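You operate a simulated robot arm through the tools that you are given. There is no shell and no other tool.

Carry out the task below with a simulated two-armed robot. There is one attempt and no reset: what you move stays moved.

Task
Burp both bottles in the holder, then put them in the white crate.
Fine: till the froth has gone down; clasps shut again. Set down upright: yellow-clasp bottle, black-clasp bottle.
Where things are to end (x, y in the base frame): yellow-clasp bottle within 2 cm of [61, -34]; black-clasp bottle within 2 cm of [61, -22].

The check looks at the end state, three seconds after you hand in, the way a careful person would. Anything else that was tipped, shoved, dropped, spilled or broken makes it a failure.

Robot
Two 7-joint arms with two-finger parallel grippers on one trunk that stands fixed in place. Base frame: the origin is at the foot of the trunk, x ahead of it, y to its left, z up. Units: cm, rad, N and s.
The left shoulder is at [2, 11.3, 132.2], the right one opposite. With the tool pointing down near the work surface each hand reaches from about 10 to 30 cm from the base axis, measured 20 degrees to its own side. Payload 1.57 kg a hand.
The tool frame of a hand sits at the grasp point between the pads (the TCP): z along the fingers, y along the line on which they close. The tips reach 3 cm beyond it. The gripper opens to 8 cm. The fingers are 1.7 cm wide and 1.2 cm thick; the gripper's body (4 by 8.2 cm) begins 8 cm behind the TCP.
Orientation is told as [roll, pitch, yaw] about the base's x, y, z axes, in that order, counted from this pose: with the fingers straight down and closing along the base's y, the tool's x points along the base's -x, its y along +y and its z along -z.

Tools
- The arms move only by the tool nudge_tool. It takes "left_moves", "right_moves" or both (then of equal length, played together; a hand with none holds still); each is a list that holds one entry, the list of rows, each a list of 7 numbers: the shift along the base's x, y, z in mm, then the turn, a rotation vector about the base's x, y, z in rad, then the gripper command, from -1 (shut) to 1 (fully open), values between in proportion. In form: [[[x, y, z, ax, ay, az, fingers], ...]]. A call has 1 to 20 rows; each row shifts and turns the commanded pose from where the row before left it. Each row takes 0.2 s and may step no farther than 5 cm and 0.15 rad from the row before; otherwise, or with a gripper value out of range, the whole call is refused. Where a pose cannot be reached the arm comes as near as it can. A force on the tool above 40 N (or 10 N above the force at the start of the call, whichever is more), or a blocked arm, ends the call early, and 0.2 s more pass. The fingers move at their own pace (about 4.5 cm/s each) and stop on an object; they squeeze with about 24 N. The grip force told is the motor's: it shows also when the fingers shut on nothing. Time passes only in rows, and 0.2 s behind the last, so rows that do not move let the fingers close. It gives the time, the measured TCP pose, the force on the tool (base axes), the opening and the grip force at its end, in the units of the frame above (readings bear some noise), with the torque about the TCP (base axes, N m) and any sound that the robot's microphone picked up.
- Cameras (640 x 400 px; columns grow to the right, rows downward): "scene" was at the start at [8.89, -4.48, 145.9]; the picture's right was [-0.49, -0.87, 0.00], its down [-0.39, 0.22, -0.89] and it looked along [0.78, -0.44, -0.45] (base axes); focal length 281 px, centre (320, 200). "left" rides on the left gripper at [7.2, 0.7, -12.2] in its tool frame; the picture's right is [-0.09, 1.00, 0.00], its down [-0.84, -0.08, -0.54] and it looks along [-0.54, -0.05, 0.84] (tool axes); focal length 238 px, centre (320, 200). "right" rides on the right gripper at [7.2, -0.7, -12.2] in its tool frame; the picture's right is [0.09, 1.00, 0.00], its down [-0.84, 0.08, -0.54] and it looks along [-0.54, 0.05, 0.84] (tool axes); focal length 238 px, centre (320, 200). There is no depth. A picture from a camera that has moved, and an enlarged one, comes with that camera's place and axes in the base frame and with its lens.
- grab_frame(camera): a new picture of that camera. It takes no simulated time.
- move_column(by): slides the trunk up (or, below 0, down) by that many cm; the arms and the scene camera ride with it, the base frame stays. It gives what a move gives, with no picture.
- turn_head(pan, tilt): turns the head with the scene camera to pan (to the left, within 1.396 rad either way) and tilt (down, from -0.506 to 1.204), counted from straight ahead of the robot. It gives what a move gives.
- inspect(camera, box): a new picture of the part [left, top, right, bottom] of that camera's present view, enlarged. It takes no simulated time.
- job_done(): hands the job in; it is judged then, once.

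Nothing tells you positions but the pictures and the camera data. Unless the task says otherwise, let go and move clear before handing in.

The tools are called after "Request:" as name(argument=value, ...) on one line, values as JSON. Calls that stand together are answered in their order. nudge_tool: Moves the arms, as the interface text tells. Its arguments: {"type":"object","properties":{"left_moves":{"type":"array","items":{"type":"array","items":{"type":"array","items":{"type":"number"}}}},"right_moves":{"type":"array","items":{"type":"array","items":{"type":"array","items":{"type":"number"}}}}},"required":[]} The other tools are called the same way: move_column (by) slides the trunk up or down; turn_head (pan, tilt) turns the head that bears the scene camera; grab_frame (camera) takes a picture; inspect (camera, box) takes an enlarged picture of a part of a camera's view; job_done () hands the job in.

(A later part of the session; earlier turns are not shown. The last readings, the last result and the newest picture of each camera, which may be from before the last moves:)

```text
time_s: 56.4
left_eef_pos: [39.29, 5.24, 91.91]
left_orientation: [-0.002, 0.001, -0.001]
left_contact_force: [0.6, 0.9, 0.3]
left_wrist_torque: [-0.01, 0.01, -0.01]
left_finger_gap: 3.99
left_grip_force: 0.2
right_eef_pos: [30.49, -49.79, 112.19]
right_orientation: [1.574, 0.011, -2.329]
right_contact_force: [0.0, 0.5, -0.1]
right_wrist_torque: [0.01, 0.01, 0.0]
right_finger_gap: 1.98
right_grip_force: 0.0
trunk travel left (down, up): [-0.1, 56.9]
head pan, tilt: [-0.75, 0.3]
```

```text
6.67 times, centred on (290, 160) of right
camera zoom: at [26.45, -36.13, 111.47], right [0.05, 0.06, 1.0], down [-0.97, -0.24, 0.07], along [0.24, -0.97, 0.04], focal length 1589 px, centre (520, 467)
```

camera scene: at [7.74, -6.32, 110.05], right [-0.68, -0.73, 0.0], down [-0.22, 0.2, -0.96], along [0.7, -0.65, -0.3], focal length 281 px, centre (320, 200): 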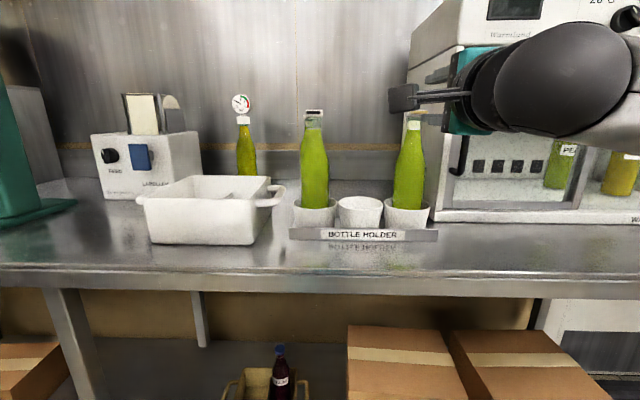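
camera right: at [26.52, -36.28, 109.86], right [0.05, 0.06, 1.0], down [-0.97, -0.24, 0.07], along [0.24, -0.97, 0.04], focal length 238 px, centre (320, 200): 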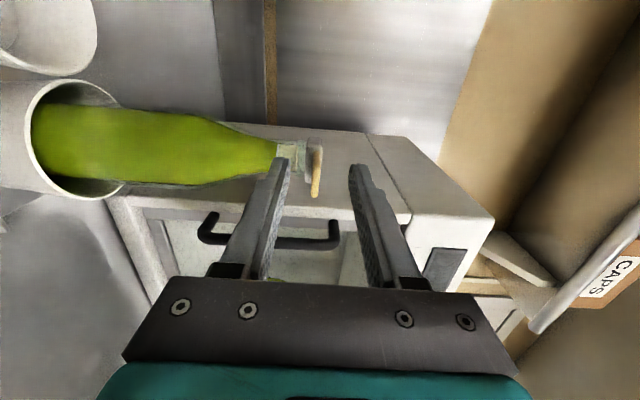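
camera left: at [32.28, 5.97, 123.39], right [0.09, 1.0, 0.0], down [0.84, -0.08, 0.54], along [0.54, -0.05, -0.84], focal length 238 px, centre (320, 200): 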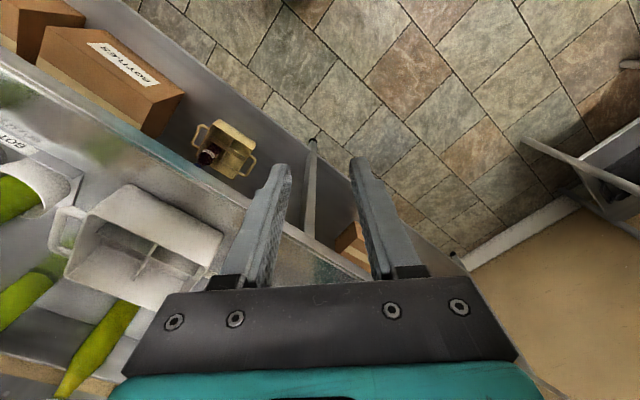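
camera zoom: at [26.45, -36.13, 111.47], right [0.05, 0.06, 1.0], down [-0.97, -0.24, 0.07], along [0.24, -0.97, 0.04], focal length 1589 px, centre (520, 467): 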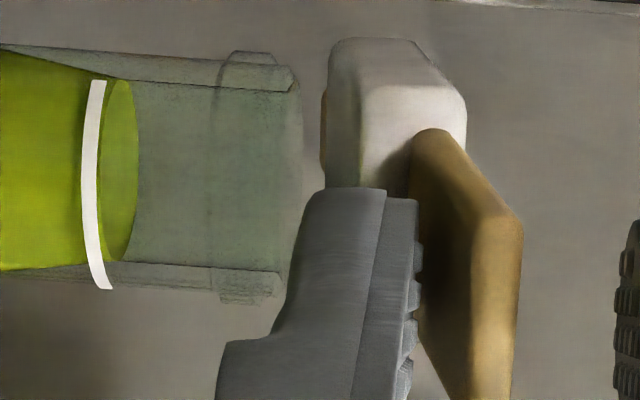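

Froth is gone in the yellow bottle too. Now lowering and pressing the clasp shut.

Request:
nudge_tool(right_moves=[[[0, 0, -3, 0, 0, 0, -0.5], [0, 0, -3, 0, 0, 0, -0.5], [0, 0, -3, 0, 0, 0, -0.5], [0, 0, -3, 0, 0, 0, -0.5], [0, 0, -3, 0, 0, 0, -0.5], [0, 0, -3, 0, 0, 0, -0.5], [0, 0, -3, 0, 0, 0, -0.5], [0, 0, -3, 0, 0, 0, -0.5], [0, 0, -2, 0, 0, 0, -0.5], [0, 0, -2, 0, 0, 0, -0.5], [0, 0, -2, 0, 0, 0, -0.5], [0, 0, -2, 0, 0, 0, -0.5], [0, 0, 0, 0, 0, 0, -0.5]]])

Request:
inspect(camera="right", box=[220, 90, 380, 220])

```text
time_s: 59.2
left_eef_pos: [39.38, 5.49, 91.82]
left_orientation: [0.001, -0.001, 0.0]
left_contact_force: [-0.6, -0.9, -0.3]
left_wrist_torque: [0.01, -0.02, -0.01]
left_finger_gap: 3.99
left_grip_force: 0.1
right_eef_pos: [30.4, -49.82, 109.2]
right_orientation: [1.574, 0.011, -2.329]
right_contact_force: [1.5, 1.5, 5.5]
right_wrist_torque: [-0.14, -0.08, 0.09]
right_finger_gap: 2.49
right_grip_force: 2.7
trunk travel left (down, up): [-0.1, 56.9]
head pan, tilt: [-0.75, 0.3]
```

```text
3.08 times, centred on (300, 155) of right
camera zoom: at [26.46, -36.16, 108.42], right [0.05, 0.06, 1.0], down [-0.97, -0.24, 0.07], along [0.24, -0.97, 0.05], focal length 733 px, centre (382, 338)
```

zoom: 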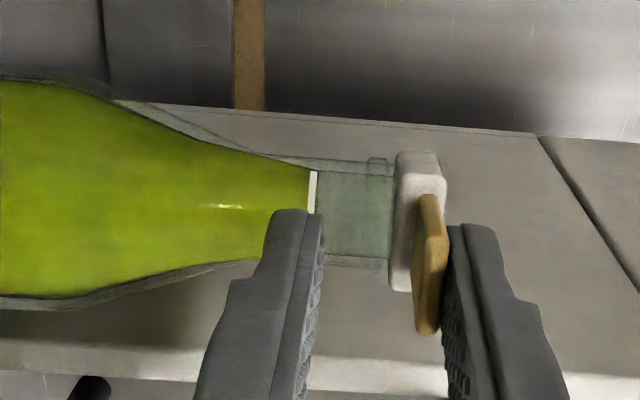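

Request:
nudge_tool(right_moves=[[[0, 0, -2, 0, 0, 0, -0.5], [0, 0, -2, 0, 0, 0, -0.5], [0, 0, -2, 0, 0, 0, -0.5], [0, 0, 0, 0, 0, 0, -0.5], [0, 0, 4, 0, 0, 0, 0], [0, 0, 4, 0, 0, 0, 0], [0, 0, 5, 0, 0, 0, 0], [0, 0, 5, 0, 0, 0, 0], [0, 0, 2, 0, 0, 0, 0], [0, 0, 0, 0, 0, 0, 0]]])

Request:
inspect(camera="right", box=[220, 90, 380, 220])

```text
time_s: 61.4
left_eef_pos: [39.42, 5.28, 91.75]
left_orientation: [0.0, -0.002, -0.001]
left_contact_force: [-0.2, 0.2, -0.4]
left_wrist_torque: [-0.01, 0.0, -0.01]
left_finger_gap: 4.01
left_grip_force: 0.1
right_eef_pos: [30.29, -49.75, 110.41]
right_orientation: [1.572, 0.012, -2.33]
right_contact_force: [0.1, 0.1, 0.0]
right_wrist_torque: [0.0, -0.02, -0.05]
right_finger_gap: 4.04
right_grip_force: 0.0
trunk travel left (down, up): [-0.1, 56.9]
head pan, tilt: [-0.75, 0.3]
```

```text
3.08 times, centred on (300, 155) of right
camera zoom: at [26.44, -36.25, 109.71], right [0.05, 0.06, 1.0], down [-0.97, -0.24, 0.07], along [0.24, -0.97, 0.04], focal length 733 px, centre (382, 338)
```

zoom: 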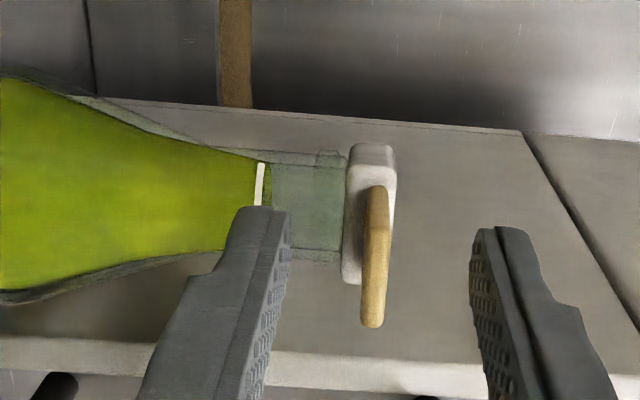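

The yellow clasp is back in its shut pose. I retreat, raise the trunk and unroll the hand to a ~45° downward pitch with fingers closing horizontally, for grasping the bottle bodies.

Request:
nudge_tool(right_moves=[[[-12, 11, 0, 0, 0, 0, 0], [-12, 11, 0, 0, 0, 0, 0], [-12, 11, 0, 0, 0, 0, 0], [0, 0, 0, 0, 0, 0, 0]]])

Request:
move_column(by=22)

Request:
nudge_tool(right_moves=[[[0, 0, 0, -0.105, 0.098, 0, 0.5], [0, 0, 0, -0.105, 0.098, 0, 0.5], [0, 0, 0, -0.105, 0.098, 0, 0.5], [0, 0, 0, -0.105, 0.098, 0, 0.5], [0, 0, 0, -0.105, 0.098, 0, 0.5], [0, 0, 0, -0.105, 0.098, 0, 1], [0, 0, 0, -0.105, 0.098, 0, 1], [0, 0, 0, -0.105, 0.098, 0, 1], [0, 0, 0, -0.105, 0.098, 0, 1], [0, 0, 0, -0.105, 0.098, 0, 1], [0, 0, 0, -0.105, 0.098, 0, 1], [0, 0, 0, 0.098, 0.106, 0, 1], [0, 0, 0, 0.098, 0.106, 0, 1], [0, 0, 0, 0.098, 0.106, 0, 1], [0, 0, 0, 0.098, 0.106, 0, 1], [0, 0, 0, 0.05, 0.05, 0, 1], [0, 0, 0, 0, 0, 0, 1]]])

Request:
grab_frame(camera="right")

Request:
grab_frame(camera="scene")

```text
time_s: 62.4
left_eef_pos: [39.39, 5.28, 91.94]
left_orientation: [0.001, 0.002, 0.001]
left_contact_force: [-0.6, 0.4, -1.0]
left_wrist_torque: [0.01, 0.02, -0.03]
left_finger_gap: 4.02
left_grip_force: 0.0
right_eef_pos: [27.02, -46.5, 110.55]
right_orientation: [1.57, 0.012, -2.327]
right_contact_force: [0.7, 0.8, -0.4]
right_wrist_torque: [0.02, 0.01, 0.0]
right_finger_gap: 4.01
right_grip_force: 0.1
trunk travel left (down, up): [-0.1, 56.9]
head pan, tilt: [-0.75, 0.3]
```

```text
time_s: 64.7
left_eef_pos: [39.52, 5.33, 113.81]
left_orientation: [0.002, -0.002, -0.001]
left_contact_force: [-0.2, -0.3, 0.0]
left_wrist_torque: [-0.03, 0.02, -0.03]
left_finger_gap: 4.0
left_grip_force: 0.0
right_eef_pos: [26.99, -46.66, 132.55]
right_orientation: [1.572, 0.013, -2.33]
right_contact_force: [-0.3, 0.2, 0.2]
right_wrist_torque: [0.0, 0.0, 0.04]
right_finger_gap: 4.01
right_grip_force: 0.0
trunk travel left (down, up): [-22.1, 34.9]
head pan, tilt: [-0.75, 0.3]
```

```text
time_s: 68.3
left_eef_pos: [39.47, 5.36, 113.86]
left_orientation: [0.0, 0.001, 0.0]
left_contact_force: [1.2, 0.1, 0.8]
left_wrist_torque: [0.02, -0.01, 0.0]
left_finger_gap: 4.01
left_grip_force: 0.0
right_eef_pos: [27.0, -46.51, 132.56]
right_orientation: [0.004, -0.927, -0.753]
right_contact_force: [-0.7, -0.4, 0.1]
right_wrist_torque: [-0.01, -0.01, -0.02]
right_finger_gap: 8.01
right_grip_force: 0.0
trunk travel left (down, up): [-22.1, 34.9]
head pan, tilt: [-0.75, 0.3]
```

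```text
taken
camera right: at [16.13, -37.49, 133.99], right [0.64, 0.77, -0.07], down [0.1, 0.01, 0.99], along [0.76, -0.64, -0.07], focal length 238 px, centre (320, 200)
```

right: 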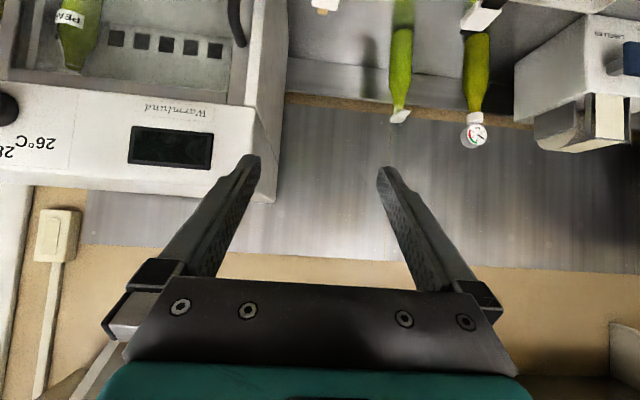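

```text
taken
camera scene: at [7.75, -6.32, 132.04], right [-0.68, -0.73, 0.0], down [-0.22, 0.2, -0.96], along [0.7, -0.65, -0.3], focal length 281 px, centre (320, 200)
```

scene: 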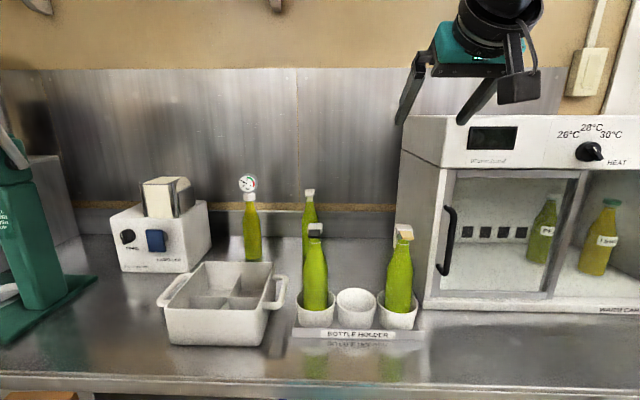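

Good, hand at pitch -0.93, fully open. Checking bottle profiles for the grasp height.

Request:
inspect(camera="scene", box=[280, 210, 440, 340])

Request:
inspect(camera="scene", box=[370, 215, 430, 265])

Request:
inspect(camera="scene", box=[285, 215, 345, 265])

```text
3.08 times, centred on (360, 275) of scene
camera zoom: at [7.75, -6.32, 132.04], right [-0.68, -0.73, 0.0], down [-0.22, 0.2, -0.96], along [0.7, -0.65, -0.3], focal length 865 px, centre (197, -31)
```

zoom: 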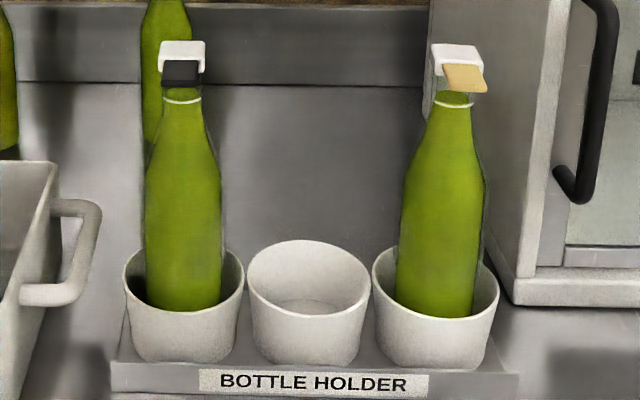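

```text
8.00 times, centred on (400, 240) of scene
camera zoom: at [7.75, -6.32, 132.04], right [-0.68, -0.73, 0.0], down [-0.22, 0.2, -0.96], along [0.7, -0.65, -0.3], focal length 2250 px, centre (-320, -120)
```

zoom: 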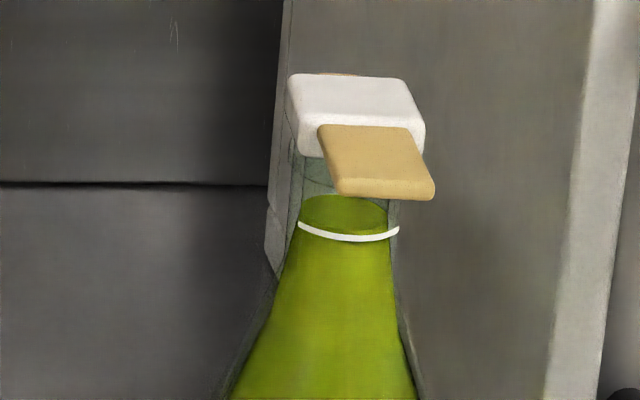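

```text
8.00 times, centred on (315, 240) of scene
camera zoom: at [7.75, -6.32, 132.04], right [-0.68, -0.73, 0.0], down [-0.22, 0.2, -0.96], along [0.7, -0.65, -0.3], focal length 2250 px, centre (360, -120)
```

zoom: 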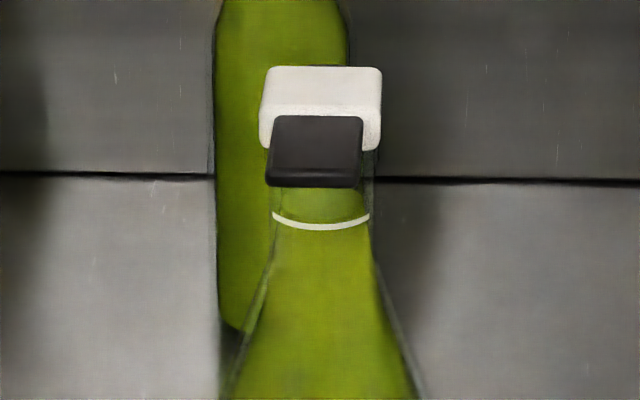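

Bottle body ≈ 5.8 cm diameter up to z ≈ 101, so I'll grasp at z ≈ 100.5. Lowering trunk and hand in front of the yellow bottle.

Request:
move_column(by=-20)

Request:
nudge_tool(right_moves=[[[0, -3, -20, 0, 0, 0, 1], [0, -3, -20, 0, 0, 0, 1], [0, 0, -20, 0, 0, 0, 1], [0, 0, -20, 0, 0, 0, 1], [0, 0, -20, 0, 0, 0, 1], [0, 0, -20, 0, 0, 0, 1], [0, 0, 0, 0, 0, 0, 1]]])

Request:
grab_frame(camera="right")

Request:
grab_frame(camera="scene")

```text
time_s: 70.5
left_eef_pos: [39.45, 5.35, 93.93]
left_orientation: [0.0, 0.001, 0.0]
left_contact_force: [-0.2, -0.3, 1.4]
left_wrist_torque: [-0.02, -0.02, 0.01]
left_finger_gap: 3.99
left_grip_force: 0.0
right_eef_pos: [27.01, -46.62, 112.56]
right_orientation: [0.005, -0.931, -0.755]
right_contact_force: [0.4, -0.2, -0.4]
right_wrist_torque: [0.0, -0.03, 0.01]
right_finger_gap: 8.0
right_grip_force: 0.0
trunk travel left (down, up): [-2.1, 54.9]
head pan, tilt: [-0.75, 0.3]
```

```text
time_s: 72.1
left_eef_pos: [39.41, 5.31, 93.96]
left_orientation: [0.0, 0.001, 0.0]
left_contact_force: [0.4, 0.8, -0.8]
left_wrist_torque: [0.02, -0.02, -0.01]
left_finger_gap: 4.02
left_grip_force: 0.1
right_eef_pos: [27.03, -47.06, 100.52]
right_orientation: [0.007, -0.931, -0.756]
right_contact_force: [0.1, -0.4, 0.1]
right_wrist_torque: [-0.03, 0.01, -0.04]
right_finger_gap: 8.02
right_grip_force: 0.1
trunk travel left (down, up): [-2.1, 54.9]
head pan, tilt: [-0.75, 0.3]
```

```text
taken
camera right: at [16.19, -37.96, 101.97], right [0.64, 0.77, -0.07], down [0.1, 0.01, 1.0], along [0.76, -0.64, -0.07], focal length 238 px, centre (320, 200)
```

right: 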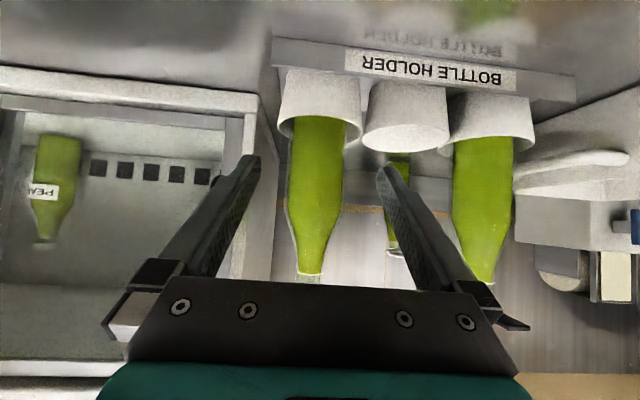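

```text
taken
camera scene: at [7.75, -6.32, 112.04], right [-0.68, -0.73, 0.0], down [-0.22, 0.2, -0.96], along [0.7, -0.65, -0.3], focal length 281 px, centre (320, 200)
```

scene: 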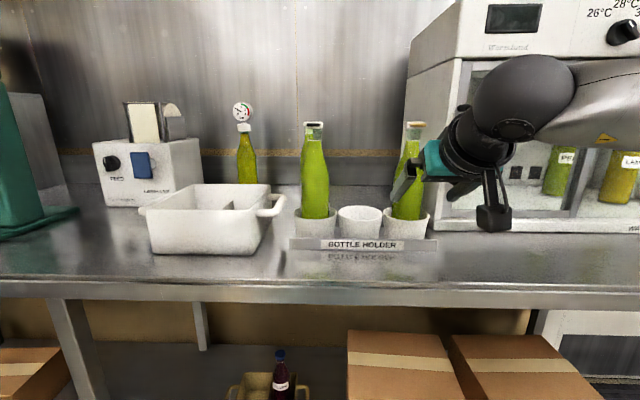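

Bottle is nicely centred between the open fingers, ~9.7 cm ahead. Advancing to the grasp position.

Request:
nudge_tool(right_moves=[[[9, -8.1, 0, 0, 0, 0, 1], [9, -8.1, 0, 0, 0, 0, 1], [9, -8.1, 0, 0, 0, 0, 1], [9, -8.1, 0, 0, 0, 0, 1], [9, -8.1, 0, 0, 0, 0, 1], [9, -8.1, 0, 0, 0, 0, 1], [9, -8.1, 0, 0, 0, 0, 1], [9, -8.1, 0, 0, 0, 0, 1], [0, 0, 0, 0, 0, 0, 1]]])

Request:
grab_frame(camera="right")

Request:
grab_frame(camera="scene")

```text
time_s: 74.1
left_eef_pos: [39.37, 5.3, 93.87]
left_orientation: [0.001, -0.001, -0.001]
left_contact_force: [0.4, 0.1, 0.2]
left_wrist_torque: [0.01, 0.0, 0.0]
left_finger_gap: 4.0
left_grip_force: 0.1
right_eef_pos: [34.14, -53.6, 100.32]
right_orientation: [0.005, -0.93, -0.754]
right_contact_force: [0.5, 0.0, -0.4]
right_wrist_torque: [0.02, 0.0, 0.01]
right_finger_gap: 7.99
right_grip_force: 0.0
trunk travel left (down, up): [-2.1, 54.9]
head pan, tilt: [-0.75, 0.3]
```

```text
taken
camera right: at [23.39, -44.47, 101.84], right [0.64, 0.77, -0.07], down [0.1, 0.01, 1.0], along [0.76, -0.64, -0.07], focal length 238 px, centre (320, 200)
```

right: 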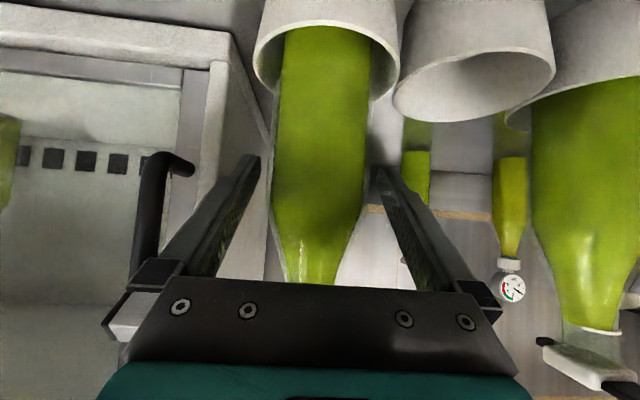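

```text
taken
camera scene: at [7.76, -6.32, 112.04], right [-0.68, -0.73, 0.0], down [-0.22, 0.2, -0.96], along [0.7, -0.65, -0.3], focal length 281 px, centre (320, 200)
```

scene: 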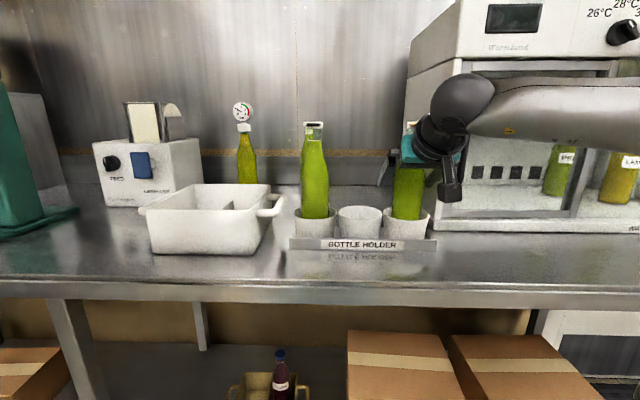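

The bottle sits exactly between the pads. Closing the gripper.

Request:
nudge_tool(right_moves=[[[0, 0, 0, 0, 0, 0, 0.5], [0, 0, 0, 0, 0, 0, 0.4], [0, 0, 0, 0, 0, 0, -1], [0, 0, 0, 0, 0, 0, -1], [0, 0, 0, 0, 0, 0, -1]]])

Request:
grab_frame(camera="right")

```text
time_s: 75.3
left_eef_pos: [39.4, 5.22, 93.85]
left_orientation: [0.0, 0.0, 0.0]
left_contact_force: [0.3, 0.2, 0.2]
left_wrist_torque: [-0.02, -0.03, 0.0]
left_finger_gap: 4.01
left_grip_force: 0.0
right_eef_pos: [34.19, -53.5, 100.54]
right_orientation: [0.005, -0.931, -0.756]
right_contact_force: [-1.0, -2.4, -0.2]
right_wrist_torque: [-0.12, 0.01, -0.03]
right_finger_gap: 5.93
right_grip_force: 24.4
trunk travel left (down, up): [-2.1, 54.9]
head pan, tilt: [-0.75, 0.3]
```

```text
taken
camera right: at [23.35, -44.48, 101.85], right [0.64, 0.77, -0.07], down [0.1, 0.01, 1.0], along [0.76, -0.64, -0.07], focal length 238 px, centre (320, 200)
```

right: 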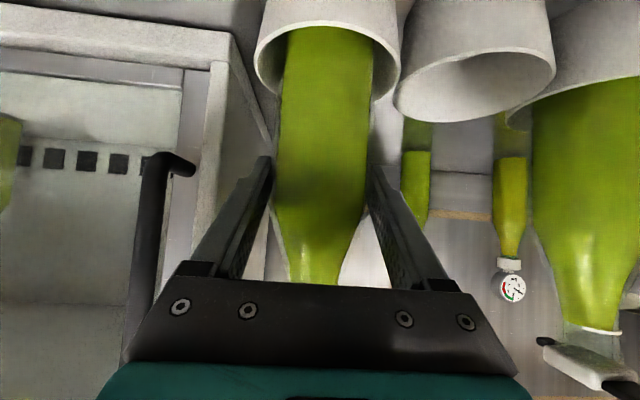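

Gripped (5.93 cm, 24 N). Lifting gently 2 cm first to check weight and slip.

Request:
nudge_tool(right_moves=[[[0, 0, 3, 0, 0, 0, -1], [0, 0, 5, 0, 0, 0, -1], [0, 0, 6, 0, 0, 0, -1], [0, 0, 6, 0, 0, 0, -1], [0, 0, 0, 0, 0, 0, -1]]])

Request:
grab_frame(camera="right")

```text
time_s: 76.5
left_eef_pos: [39.43, 5.41, 93.84]
left_orientation: [-0.001, 0.0, 0.001]
left_contact_force: [0.4, 0.1, 0.9]
left_wrist_torque: [0.03, 0.02, -0.02]
left_finger_gap: 3.99
left_grip_force: 0.1
right_eef_pos: [34.21, -53.62, 102.48]
right_orientation: [0.005, -0.929, -0.755]
right_contact_force: [0.2, -0.3, -4.9]
right_wrist_torque: [-0.02, 0.01, 0.0]
right_finger_gap: 5.92
right_grip_force: 23.6
trunk travel left (down, up): [-2.1, 54.9]
head pan, tilt: [-0.75, 0.3]
```

```text
taken
camera right: at [23.41, -44.53, 103.93], right [0.64, 0.77, -0.07], down [0.1, 0.01, 0.99], along [0.76, -0.64, -0.07], focal length 238 px, centre (320, 200)
```

right: 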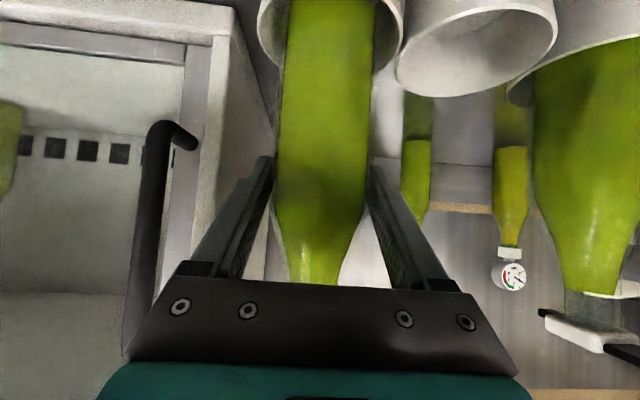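

Weight ~4.9 N, no slip. Raising with the trunk 22 cm so the bottle clears the black bottle.

Request:
move_column(by=22)

Request:
turn_head(pan=-0.6, tilt=0.5)

Request:
grab_frame(camera="scene")

Request:
grab_frame(camera="right")

```text
time_s: 78.8
left_eef_pos: [39.43, 5.19, 115.87]
left_orientation: [0.001, 0.0, 0.0]
left_contact_force: [0.4, -0.2, 0.5]
left_wrist_torque: [0.01, 0.04, -0.02]
left_finger_gap: 4.0
left_grip_force: 0.1
right_eef_pos: [34.25, -53.53, 124.45]
right_orientation: [0.005, -0.931, -0.755]
right_contact_force: [-0.6, 0.3, -7.1]
right_wrist_torque: [-0.01, -0.02, 0.01]
right_finger_gap: 5.92
right_grip_force: 24.1
trunk travel left (down, up): [-24.1, 32.9]
head pan, tilt: [-0.75, 0.3]
```

```text
time_s: 79.5
left_eef_pos: [39.49, 5.31, 115.89]
left_orientation: [0.001, 0.001, -0.001]
left_contact_force: [-0.3, -0.9, 0.8]
left_wrist_torque: [0.0, 0.03, -0.03]
left_finger_gap: 3.99
left_grip_force: 0.1
right_eef_pos: [34.18, -53.63, 124.39]
right_orientation: [0.005, -0.93, -0.756]
right_contact_force: [1.2, 0.4, -5.3]
right_wrist_torque: [-0.02, -0.01, -0.02]
right_finger_gap: 5.93
right_grip_force: 24.0
trunk travel left (down, up): [-24.1, 32.9]
head pan, tilt: [-0.6, 0.499]
```

```text
taken
camera scene: at [8.45, -5.14, 132.2], right [-0.57, -0.82, 0.0], down [-0.39, 0.27, -0.88], along [0.72, -0.5, -0.48], focal length 281 px, centre (320, 200)
```

scene: 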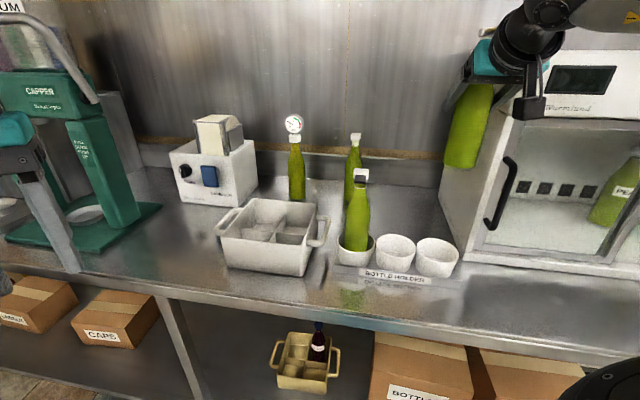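

```text
taken
camera right: at [23.42, -44.55, 125.93], right [0.64, 0.77, -0.07], down [0.1, 0.01, 1.0], along [0.76, -0.64, -0.07], focal length 238 px, centre (320, 200)
```

right: 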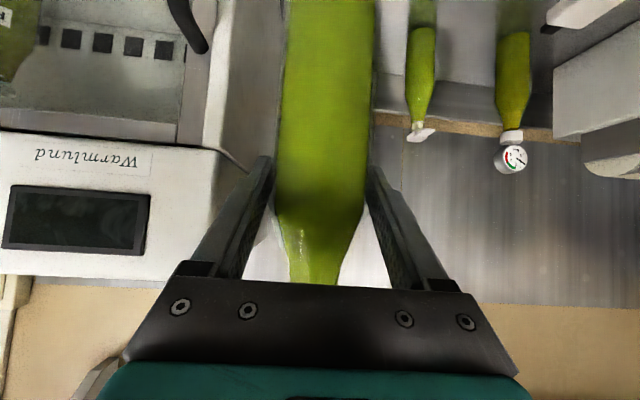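

The yellow bottle is lifted clear. Moving it over the crate to above [61, -34], while sliding the left hand further away.

Request:
nudge_tool(right_moves=[[[7, 5, 0, 0, 0, 0, -1], [10, 7, 0, 0, 0, 0, -1], [14, 10, 0, 0, 0, 0, -1], [14, 10, 0, 0, 0, 0, -1], [15, 11, 0, 0, 0, 0, -1], [15, 11, 0, 0, 0, 0, -1], [15, 11, 0, 0, 0, 0, -1], [15, 11, 0, 0, 0, 0, -1], [15, 11, 0, 0, 0, 0, -1], [15, 11, 0, 0, 0, 0, -1], [15, 11, 0, 0, 0, 0, -1], [15, 11, 0, 0, 0, 0, -1], [15, 11, 0, 0, 0, 0, -1], [15, 11, 0, 0, 0, 0, -1], [15, 11, 0, 0, 0, 0, -1], [15, 11, 0, 0, 0, 0, -1], [14, 10, 0, 0, 0, 0, -1], [14, 10, 0, 0, 0, 0, -1], [8, 6, 0, 0, 0, 0, -1], [0, 0, 0, 0, 0, 0, -1]]], left_moves=[[[0, 10, 0, 0, 0, 0, 0], [0, 10, 0, 0, 0, 0, 0], [0, 10, 0, 0, 0, 0, 0], [0, 10, 0, 0, 0, 0, 0], [0, 10, 0, 0, 0, 0, 0], [0, 10, 0, 0, 0, 0, 0], [0, 10, 0, 0, 0, 0, 0], [0, 10, 0, 0, 0, 0, 0], [0, 10, 0, 0, 0, 0, 0], [0, 10, 0, 0, 0, 0, 0], [0, 0, 0, 0, 0, 0, 0], [0, 0, 0, 0, 0, 0, 0], [0, 0, 0, 0, 0, 0, 0], [0, 0, 0, 0, 0, 0, 0], [0, 0, 0, 0, 0, 0, 0], [0, 0, 0, 0, 0, 0, 0], [0, 0, 0, 0, 0, 0, 0], [0, 0, 0, 0, 0, 0, 0], [0, 0, 0, 0, 0, 0, 0], [0, 0, 0, 0, 0, 0, 0]]])

Request:
grab_frame(camera="scene")

Request:
grab_frame(camera="right")

```text
time_s: 83.8
left_eef_pos: [39.35, 15.39, 115.8]
left_orientation: [-0.002, 0.0, 0.0]
left_contact_force: [-0.8, -0.3, 0.6]
left_wrist_torque: [-0.03, 0.0, 0.02]
left_finger_gap: 4.0
left_grip_force: 0.0
right_eef_pos: [60.47, -34.66, 124.56]
right_orientation: [0.004, -0.931, -0.754]
right_contact_force: [0.0, 0.0, -5.9]
right_wrist_torque: [-0.04, 0.01, 0.04]
right_finger_gap: 5.91
right_grip_force: 23.7
trunk travel left (down, up): [-24.1, 32.9]
head pan, tilt: [-0.6, 0.499]
```

```text
taken
camera scene: at [8.47, -5.12, 132.19], right [-0.57, -0.82, 0.0], down [-0.4, 0.27, -0.88], along [0.72, -0.5, -0.48], focal length 281 px, centre (320, 200)
```

scene: 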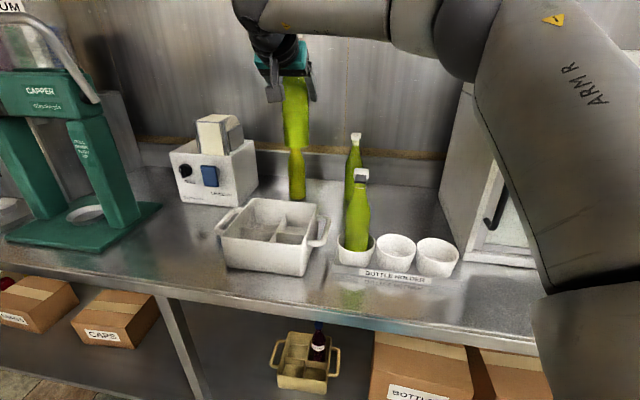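

```text
taken
camera right: at [49.62, -25.55, 125.95], right [0.64, 0.77, -0.07], down [0.1, 0.01, 0.99], along [0.76, -0.64, -0.07], focal length 238 px, centre (320, 200)
```

right: 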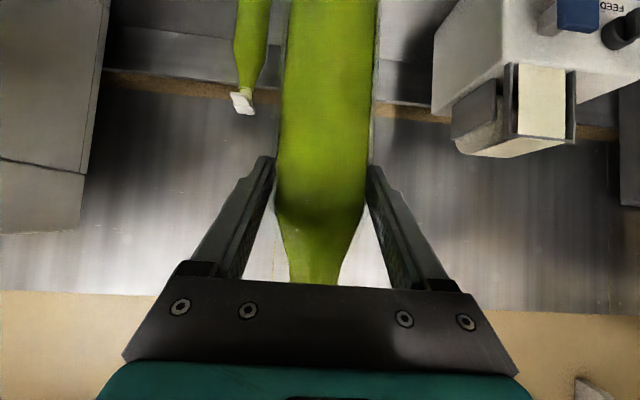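

Request:
inspect(camera="scene", box=[205, 180, 345, 290])

```text
3.64 times, centred on (275, 235) of scene
camera zoom: at [8.47, -5.12, 132.19], right [-0.57, -0.82, 0.0], down [-0.4, 0.27, -0.88], along [0.72, -0.5, -0.48], focal length 1023 px, centre (484, 73)
```

zoom: 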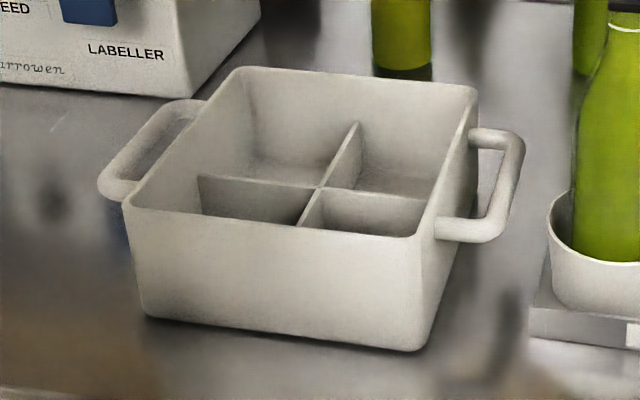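

The crate geometry matches: divider cross at ≈ [61, -28], target [61, -34] is the back-right compartment. Fine-adjusting and lowering until the base is just above the rim.

Request:
nudge_tool(right_moves=[[[3, 3, -5, 0, 0, 0, -1], [2.5, 3.5, -8, 0, 0, 0, -1], [0, 0, -12, 0, 0, 0, -1], [0, 0, -12, 0, 0, 0, -1], [0, 0, -12, 0, 0, 0, -1], [0, 0, -12, 0, 0, 0, -1], [0, 0, -12, 0, 0, 0, -1], [0, 0, -12, 0, 0, 0, -1], [0, 0, -12, 0, 0, 0, -1], [0, 0, -12, 0, 0, 0, -1], [0, 0, -12, 0, 0, 0, -1], [0, 0, -12, 0, 0, 0, -1], [0, 0, -8, 0, 0, 0, -1], [0, 0, 0, 0, 0, 0, -1]]])

Request:
grab_frame(camera="scene")

Request:
inspect(camera="scene", box=[205, 150, 345, 290])

Request:
grab_frame(camera="right")

```text
time_s: 86.8
left_eef_pos: [39.25, 15.33, 115.77]
left_orientation: [-0.001, 0.0, 0.0]
left_contact_force: [0.2, 0.0, 0.2]
left_wrist_torque: [0.0, -0.02, -0.03]
left_finger_gap: 4.0
left_grip_force: 0.1
right_eef_pos: [61.01, -33.8, 110.37]
right_orientation: [0.005, -0.931, -0.755]
right_contact_force: [-0.4, 0.4, -5.8]
right_wrist_torque: [0.01, 0.0, -0.06]
right_finger_gap: 5.91
right_grip_force: 23.9
trunk travel left (down, up): [-24.1, 32.9]
head pan, tilt: [-0.6, 0.499]
```

```text
taken
camera scene: at [8.47, -5.12, 132.19], right [-0.57, -0.82, 0.0], down [-0.4, 0.27, -0.88], along [0.72, -0.5, -0.48], focal length 281 px, centre (320, 200)
```

scene: 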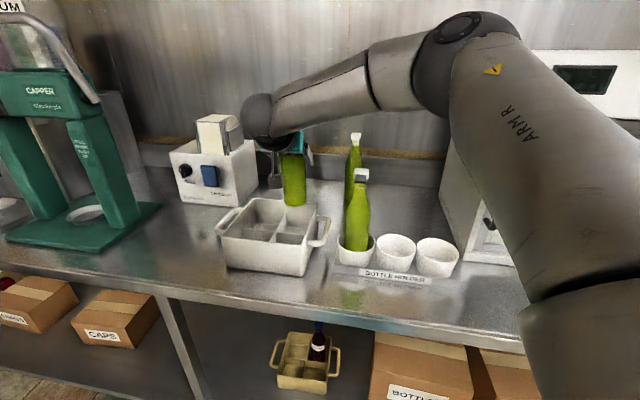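

```text
2.86 times, centred on (275, 220) of scene
camera zoom: at [8.47, -5.12, 132.19], right [-0.57, -0.82, 0.0], down [-0.4, 0.27, -0.88], along [0.72, -0.5, -0.48], focal length 804 px, centre (449, 143)
```

zoom: 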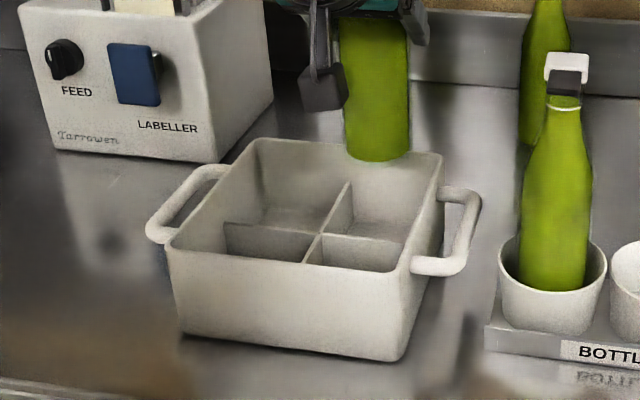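

```text
taken
camera right: at [50.17, -24.78, 111.78], right [0.64, 0.77, -0.07], down [0.1, 0.01, 0.99], along [0.76, -0.64, -0.07], focal length 238 px, centre (320, 200)
```

right: 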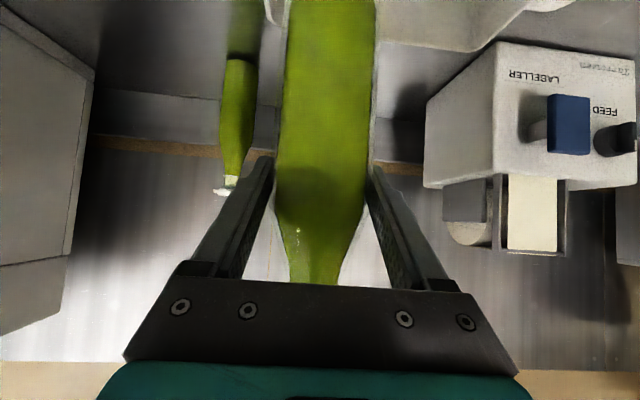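

Base is aligned over [60.6, -33.9]. Lowering into the compartment, slowing near the floor.

Request:
nudge_tool(right_moves=[[[0, 0, -8, 0, 0, 0, -1], [0, 0, -8, 0, 0, 0, -1], [0, 0, -8, 0, 0, 0, -1], [0, 0, -8, 0, 0, 0, -1], [0, 0, -8, 0, 0, 0, -1], [0, 0, -8, 0, 0, 0, -1], [0, 0, -8, 0, 0, 0, -1], [0, 0, -8, 0, 0, 0, -1], [0, 0, 0, 0, 0, 0, -1]]])

Request:
inspect(camera="scene", box=[205, 150, 345, 290])

Request:
grab_frame(camera="right")

```text
time_s: 88.8
left_eef_pos: [39.39, 15.41, 115.79]
left_orientation: [0.002, 0.001, -0.001]
left_contact_force: [0.2, 1.1, 0.3]
left_wrist_torque: [0.0, 0.01, -0.04]
left_finger_gap: 4.0
left_grip_force: 0.0
right_eef_pos: [61.02, -34.24, 103.98]
right_orientation: [0.005, -0.93, -0.755]
right_contact_force: [-0.1, -0.5, -5.2]
right_wrist_torque: [0.0, 0.01, 0.01]
right_finger_gap: 5.9
right_grip_force: 24.2
trunk travel left (down, up): [-24.1, 32.9]
head pan, tilt: [-0.6, 0.499]
```

```text
2.86 times, centred on (275, 220) of scene
camera zoom: at [8.47, -5.12, 132.19], right [-0.57, -0.82, 0.0], down [-0.4, 0.27, -0.88], along [0.72, -0.5, -0.48], focal length 804 px, centre (449, 143)
```

zoom: 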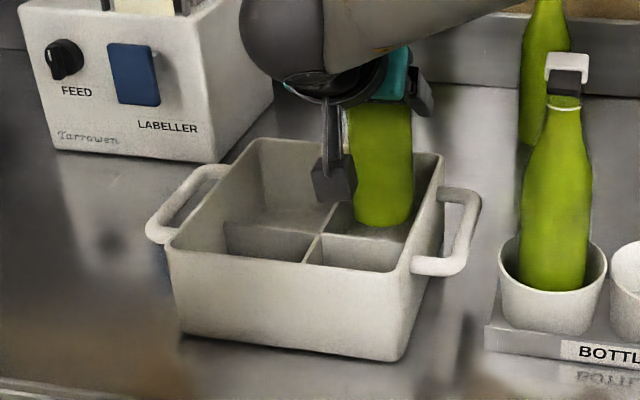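

```text
taken
camera right: at [50.06, -24.99, 105.38], right [0.64, 0.77, -0.07], down [0.1, 0.01, 0.99], along [0.76, -0.64, -0.07], focal length 238 px, centre (320, 200)
```

right: 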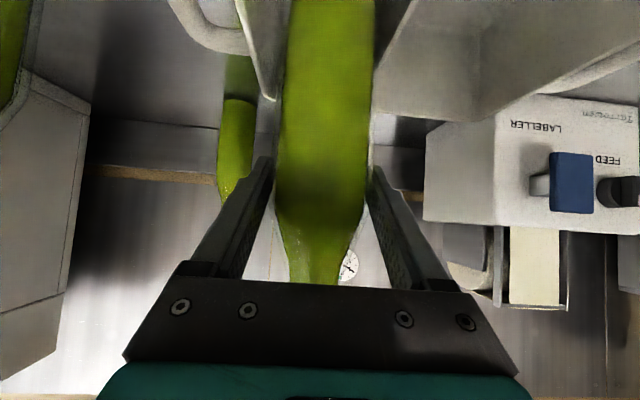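

The bottle is going into the back-right compartment cleanly. Lowering slowly to floor contact.

Request:
nudge_tool(right_moves=[[[0, 0, -4, 0, 0, 0, -1], [0, 0, -4, 0, 0, 0, -1], [0, 0, -4, 0, 0, 0, -1], [0, 0, -4, 0, 0, 0, -1], [0, 0, -3, 0, 0, 0, -1], [0, 0, -3, 0, 0, 0, -1], [0, 0, -3, 0, 0, 0, -1], [0, 0, -2, 0, 0, 0, -1], [0, 0, 0, 0, 0, 0, -1]]])

```text
time_s: 90.8
left_eef_pos: [39.37, 15.36, 115.79]
left_orientation: [0.0, -0.001, -0.001]
left_contact_force: [0.3, 0.0, 0.5]
left_wrist_torque: [-0.01, -0.02, 0.04]
left_finger_gap: 4.01
left_grip_force: 0.0
right_eef_pos: [60.36, -34.26, 101.82]
right_orientation: [0.005, -0.93, -0.754]
right_contact_force: [0.7, -0.8, -5.9]
right_wrist_torque: [-0.02, 0.01, 0.01]
right_finger_gap: 5.93
right_grip_force: 23.9
right hand out of reach, approached as far as the arm can: row 6, 8
trunk travel left (down, up): [-24.1, 32.9]
head pan, tilt: [-0.6, 0.499]
```

At the arm's limit here; using the trunk for the last bit.

Request:
move_column(by=-1.0)

Request:
inspect(camera="scene", box=[205, 150, 345, 290])

Request:
grab_frame(camera="right")

```text
time_s: 91.3
left_eef_pos: [39.4, 15.37, 114.78]
left_orientation: [0.0, -0.001, 0.0]
left_contact_force: [0.6, 0.4, 0.5]
left_wrist_torque: [0.01, 0.02, 0.0]
left_finger_gap: 3.98
left_grip_force: 0.0
right_eef_pos: [60.35, -34.19, 100.77]
right_orientation: [0.005, -0.93, -0.753]
right_contact_force: [0.3, 0.2, -5.3]
right_wrist_torque: [0.0, -0.06, 0.01]
right_finger_gap: 5.91
right_grip_force: 24.3
trunk travel left (down, up): [-23.1, 33.9]
head pan, tilt: [-0.6, 0.499]
```

```text
2.86 times, centred on (275, 220) of scene
camera zoom: at [8.45, -5.12, 131.19], right [-0.57, -0.82, 0.0], down [-0.4, 0.27, -0.88], along [0.72, -0.5, -0.48], focal length 804 px, centre (449, 143)
```

zoom: 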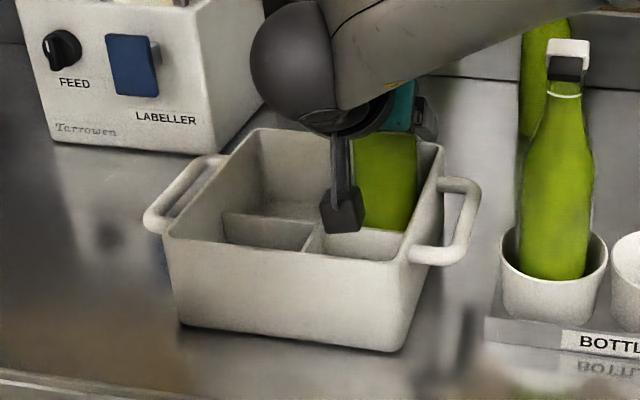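

```text
taken
camera right: at [49.53, -25.13, 102.19], right [0.64, 0.77, -0.07], down [0.1, 0.01, 1.0], along [0.76, -0.64, -0.07], focal length 238 px, centre (320, 200)
```

right: 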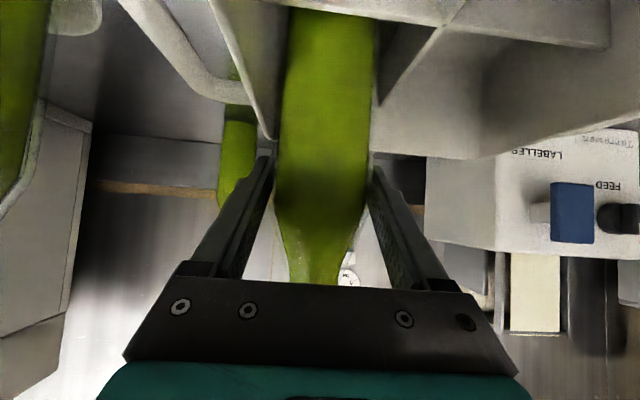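

No contact yet (force still the bottle weight). Lowering a bit further.

Request:
move_column(by=-0.5)

```text
time_s: 91.9
left_eef_pos: [39.31, 15.38, 114.35]
left_orientation: [-0.001, -0.002, 0.0]
left_contact_force: [-0.7, -0.4, 0.7]
left_wrist_torque: [-0.01, 0.02, 0.02]
left_finger_gap: 4.0
left_grip_force: 0.1
right_eef_pos: [60.47, -34.32, 100.27]
right_orientation: [0.005, -0.929, -0.753]
right_contact_force: [-0.1, -0.3, -5.8]
right_wrist_torque: [0.01, 0.01, 0.03]
right_finger_gap: 5.92
right_grip_force: 24.3
trunk travel left (down, up): [-22.6, 34.4]
head pan, tilt: [-0.6, 0.499]
```

Request:
move_column(by=-0.4)

Request:
inspect(camera="right", box=[200, 80, 440, 230])

```text
time_s: 92.4
left_eef_pos: [39.34, 15.45, 113.98]
left_orientation: [0.001, -0.001, 0.0]
left_contact_force: [-0.7, -0.8, 0.0]
left_wrist_torque: [-0.01, 0.01, 0.03]
left_finger_gap: 4.0
left_grip_force: 0.0
right_eef_pos: [60.37, -34.28, 100.08]
right_orientation: [0.01, -0.933, -0.758]
right_contact_force: [-1.5, 0.2, 2.6]
right_wrist_torque: [-0.01, 0.44, 0.02]
right_finger_gap: 5.93
right_grip_force: 23.9
trunk travel left (down, up): [-22.2, 34.8]
head pan, tilt: [-0.6, 0.499]
```

```text
2.67 times, centred on (320, 155) of right
camera zoom: at [49.54, -25.12, 101.48], right [0.64, 0.77, -0.07], down [0.09, 0.01, 1.0], along [0.76, -0.64, -0.07], focal length 636 px, centre (320, 320)
```

zoom: 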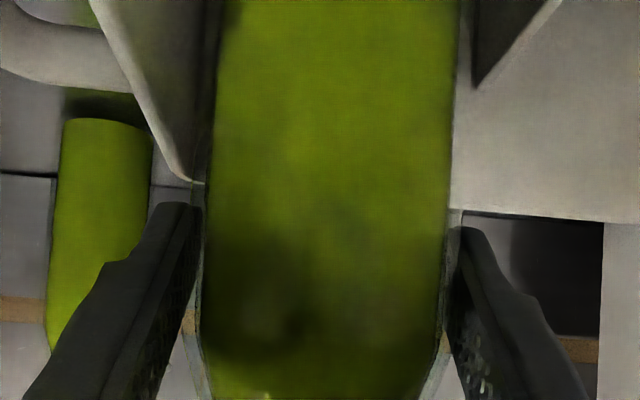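

Floor contact confirmed (weight now supported). I open just slightly, then raise the fingers along the bottle before opening further, since the rim is close to a fingertip.

Request:
nudge_tool(right_moves=[[[0, 0, 0, 0, 0, 0, 0.5], [0, 0, 0, 0, 0, 0, 0.6], [0, 0, 0, 0, 0, 0, 0.6], [0, 0, 0, 0, 0, 0, 0.6]]])

Request:
grab_frame(camera="right")

Request:
grab_frame(camera="scene")

```text
time_s: 93.4
left_eef_pos: [39.37, 15.51, 113.79]
left_orientation: [-0.001, 0.001, 0.001]
left_contact_force: [-0.3, 0.1, -0.4]
left_wrist_torque: [-0.01, -0.02, -0.02]
left_finger_gap: 4.01
left_grip_force: 0.1
right_eef_pos: [60.33, -34.17, 99.99]
right_orientation: [0.006, -0.93, -0.753]
right_contact_force: [0.2, -0.4, 0.4]
right_wrist_torque: [0.02, 0.03, -0.01]
right_finger_gap: 6.39
right_grip_force: 0.1
trunk travel left (down, up): [-22.2, 34.8]
head pan, tilt: [-0.6, 0.499]
```

```text
taken
camera right: at [49.51, -25.1, 101.32], right [0.64, 0.77, -0.07], down [0.1, 0.01, 1.0], along [0.76, -0.64, -0.07], focal length 238 px, centre (320, 200)
```

right: 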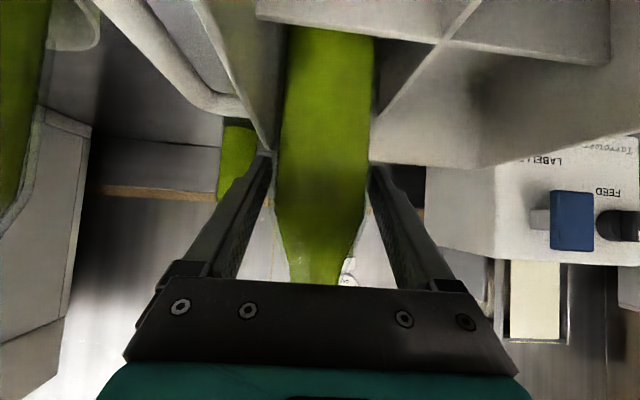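

```text
taken
camera scene: at [8.43, -5.09, 130.3], right [-0.57, -0.82, 0.0], down [-0.39, 0.27, -0.88], along [0.72, -0.5, -0.48], focal length 281 px, centre (320, 200)
```

scene: 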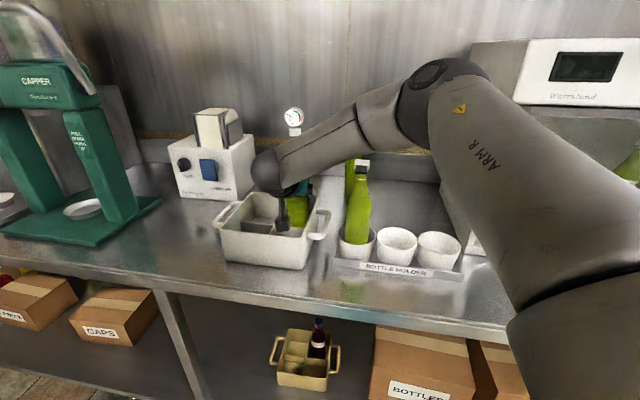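

Released and the bottle stands on its own. Raising 1.5 cm, then backing straight out.

Request:
nudge_tool(right_moves=[[[0, 0, 5, 0, 0, 0, 0.6], [0, 0, 5, 0, 0, 0, 0.6], [0, 0, 5, 0, 0, 0, 0.7], [0, 0, 0, 0, 0, 0, 0.9], [-11, 10.3, 0, 0, 0, 0, 0.9], [-11, 10.3, 0, 0, 0, 0, 0.9], [-11, 10.3, 0, 0, 0, 0, 0.9], [-11, 10.3, 0, 0, 0, 0, 0.9], [-11, 10.3, 0, 0, 0, 0, 0.9], [-11, 10.3, 0, 0, 0, 0, 0.9], [-11, 10.3, 5, 0, 0, 0, 0.9], [-11, 10.3, 10, 0, 0, 0, 0.9], [0, 0, 0, 0, 0, 0, 0.9]]])

Request:
grab_frame(camera="right")

Request:
grab_frame(camera="scene")

```text
time_s: 96.2
left_eef_pos: [39.37, 15.41, 113.88]
left_orientation: [0.001, 0.0, 0.0]
left_contact_force: [0.0, -0.6, -0.7]
left_wrist_torque: [0.01, 0.03, 0.04]
left_finger_gap: 4.0
left_grip_force: 0.1
right_eef_pos: [51.45, -26.26, 103.12]
right_orientation: [0.008, -0.929, -0.756]
right_contact_force: [0.9, 0.3, 0.1]
right_wrist_torque: [0.01, -0.03, -0.03]
right_finger_gap: 7.57
right_grip_force: 0.1
trunk travel left (down, up): [-22.2, 34.8]
head pan, tilt: [-0.6, 0.499]
```

```text
taken
camera right: at [40.64, -16.99, 104.52], right [0.64, 0.77, -0.07], down [0.1, 0.01, 1.0], along [0.76, -0.64, -0.07], focal length 238 px, centre (320, 200)
```

right: 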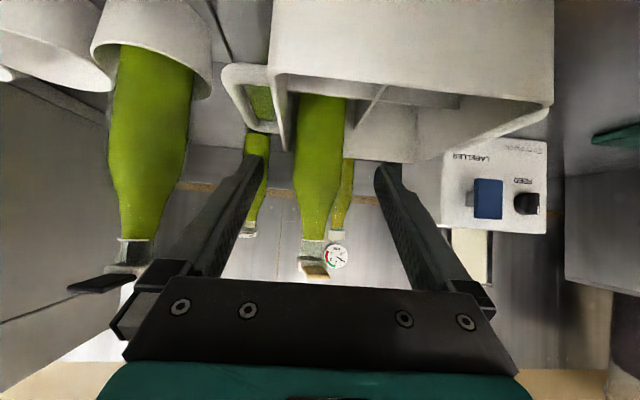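

```text
taken
camera scene: at [8.43, -5.09, 130.3], right [-0.57, -0.82, 0.0], down [-0.4, 0.27, -0.88], along [0.72, -0.5, -0.48], focal length 281 px, centre (320, 200)
```

scene: 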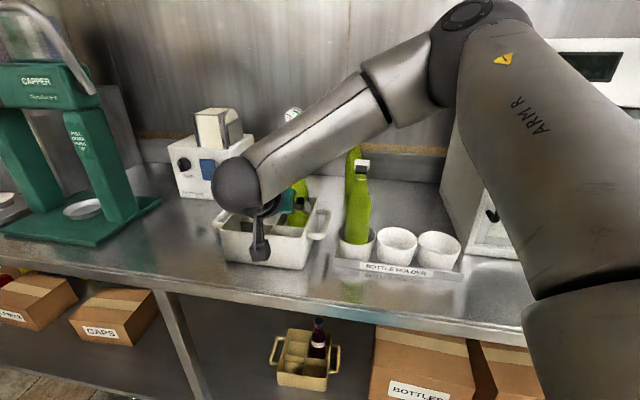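

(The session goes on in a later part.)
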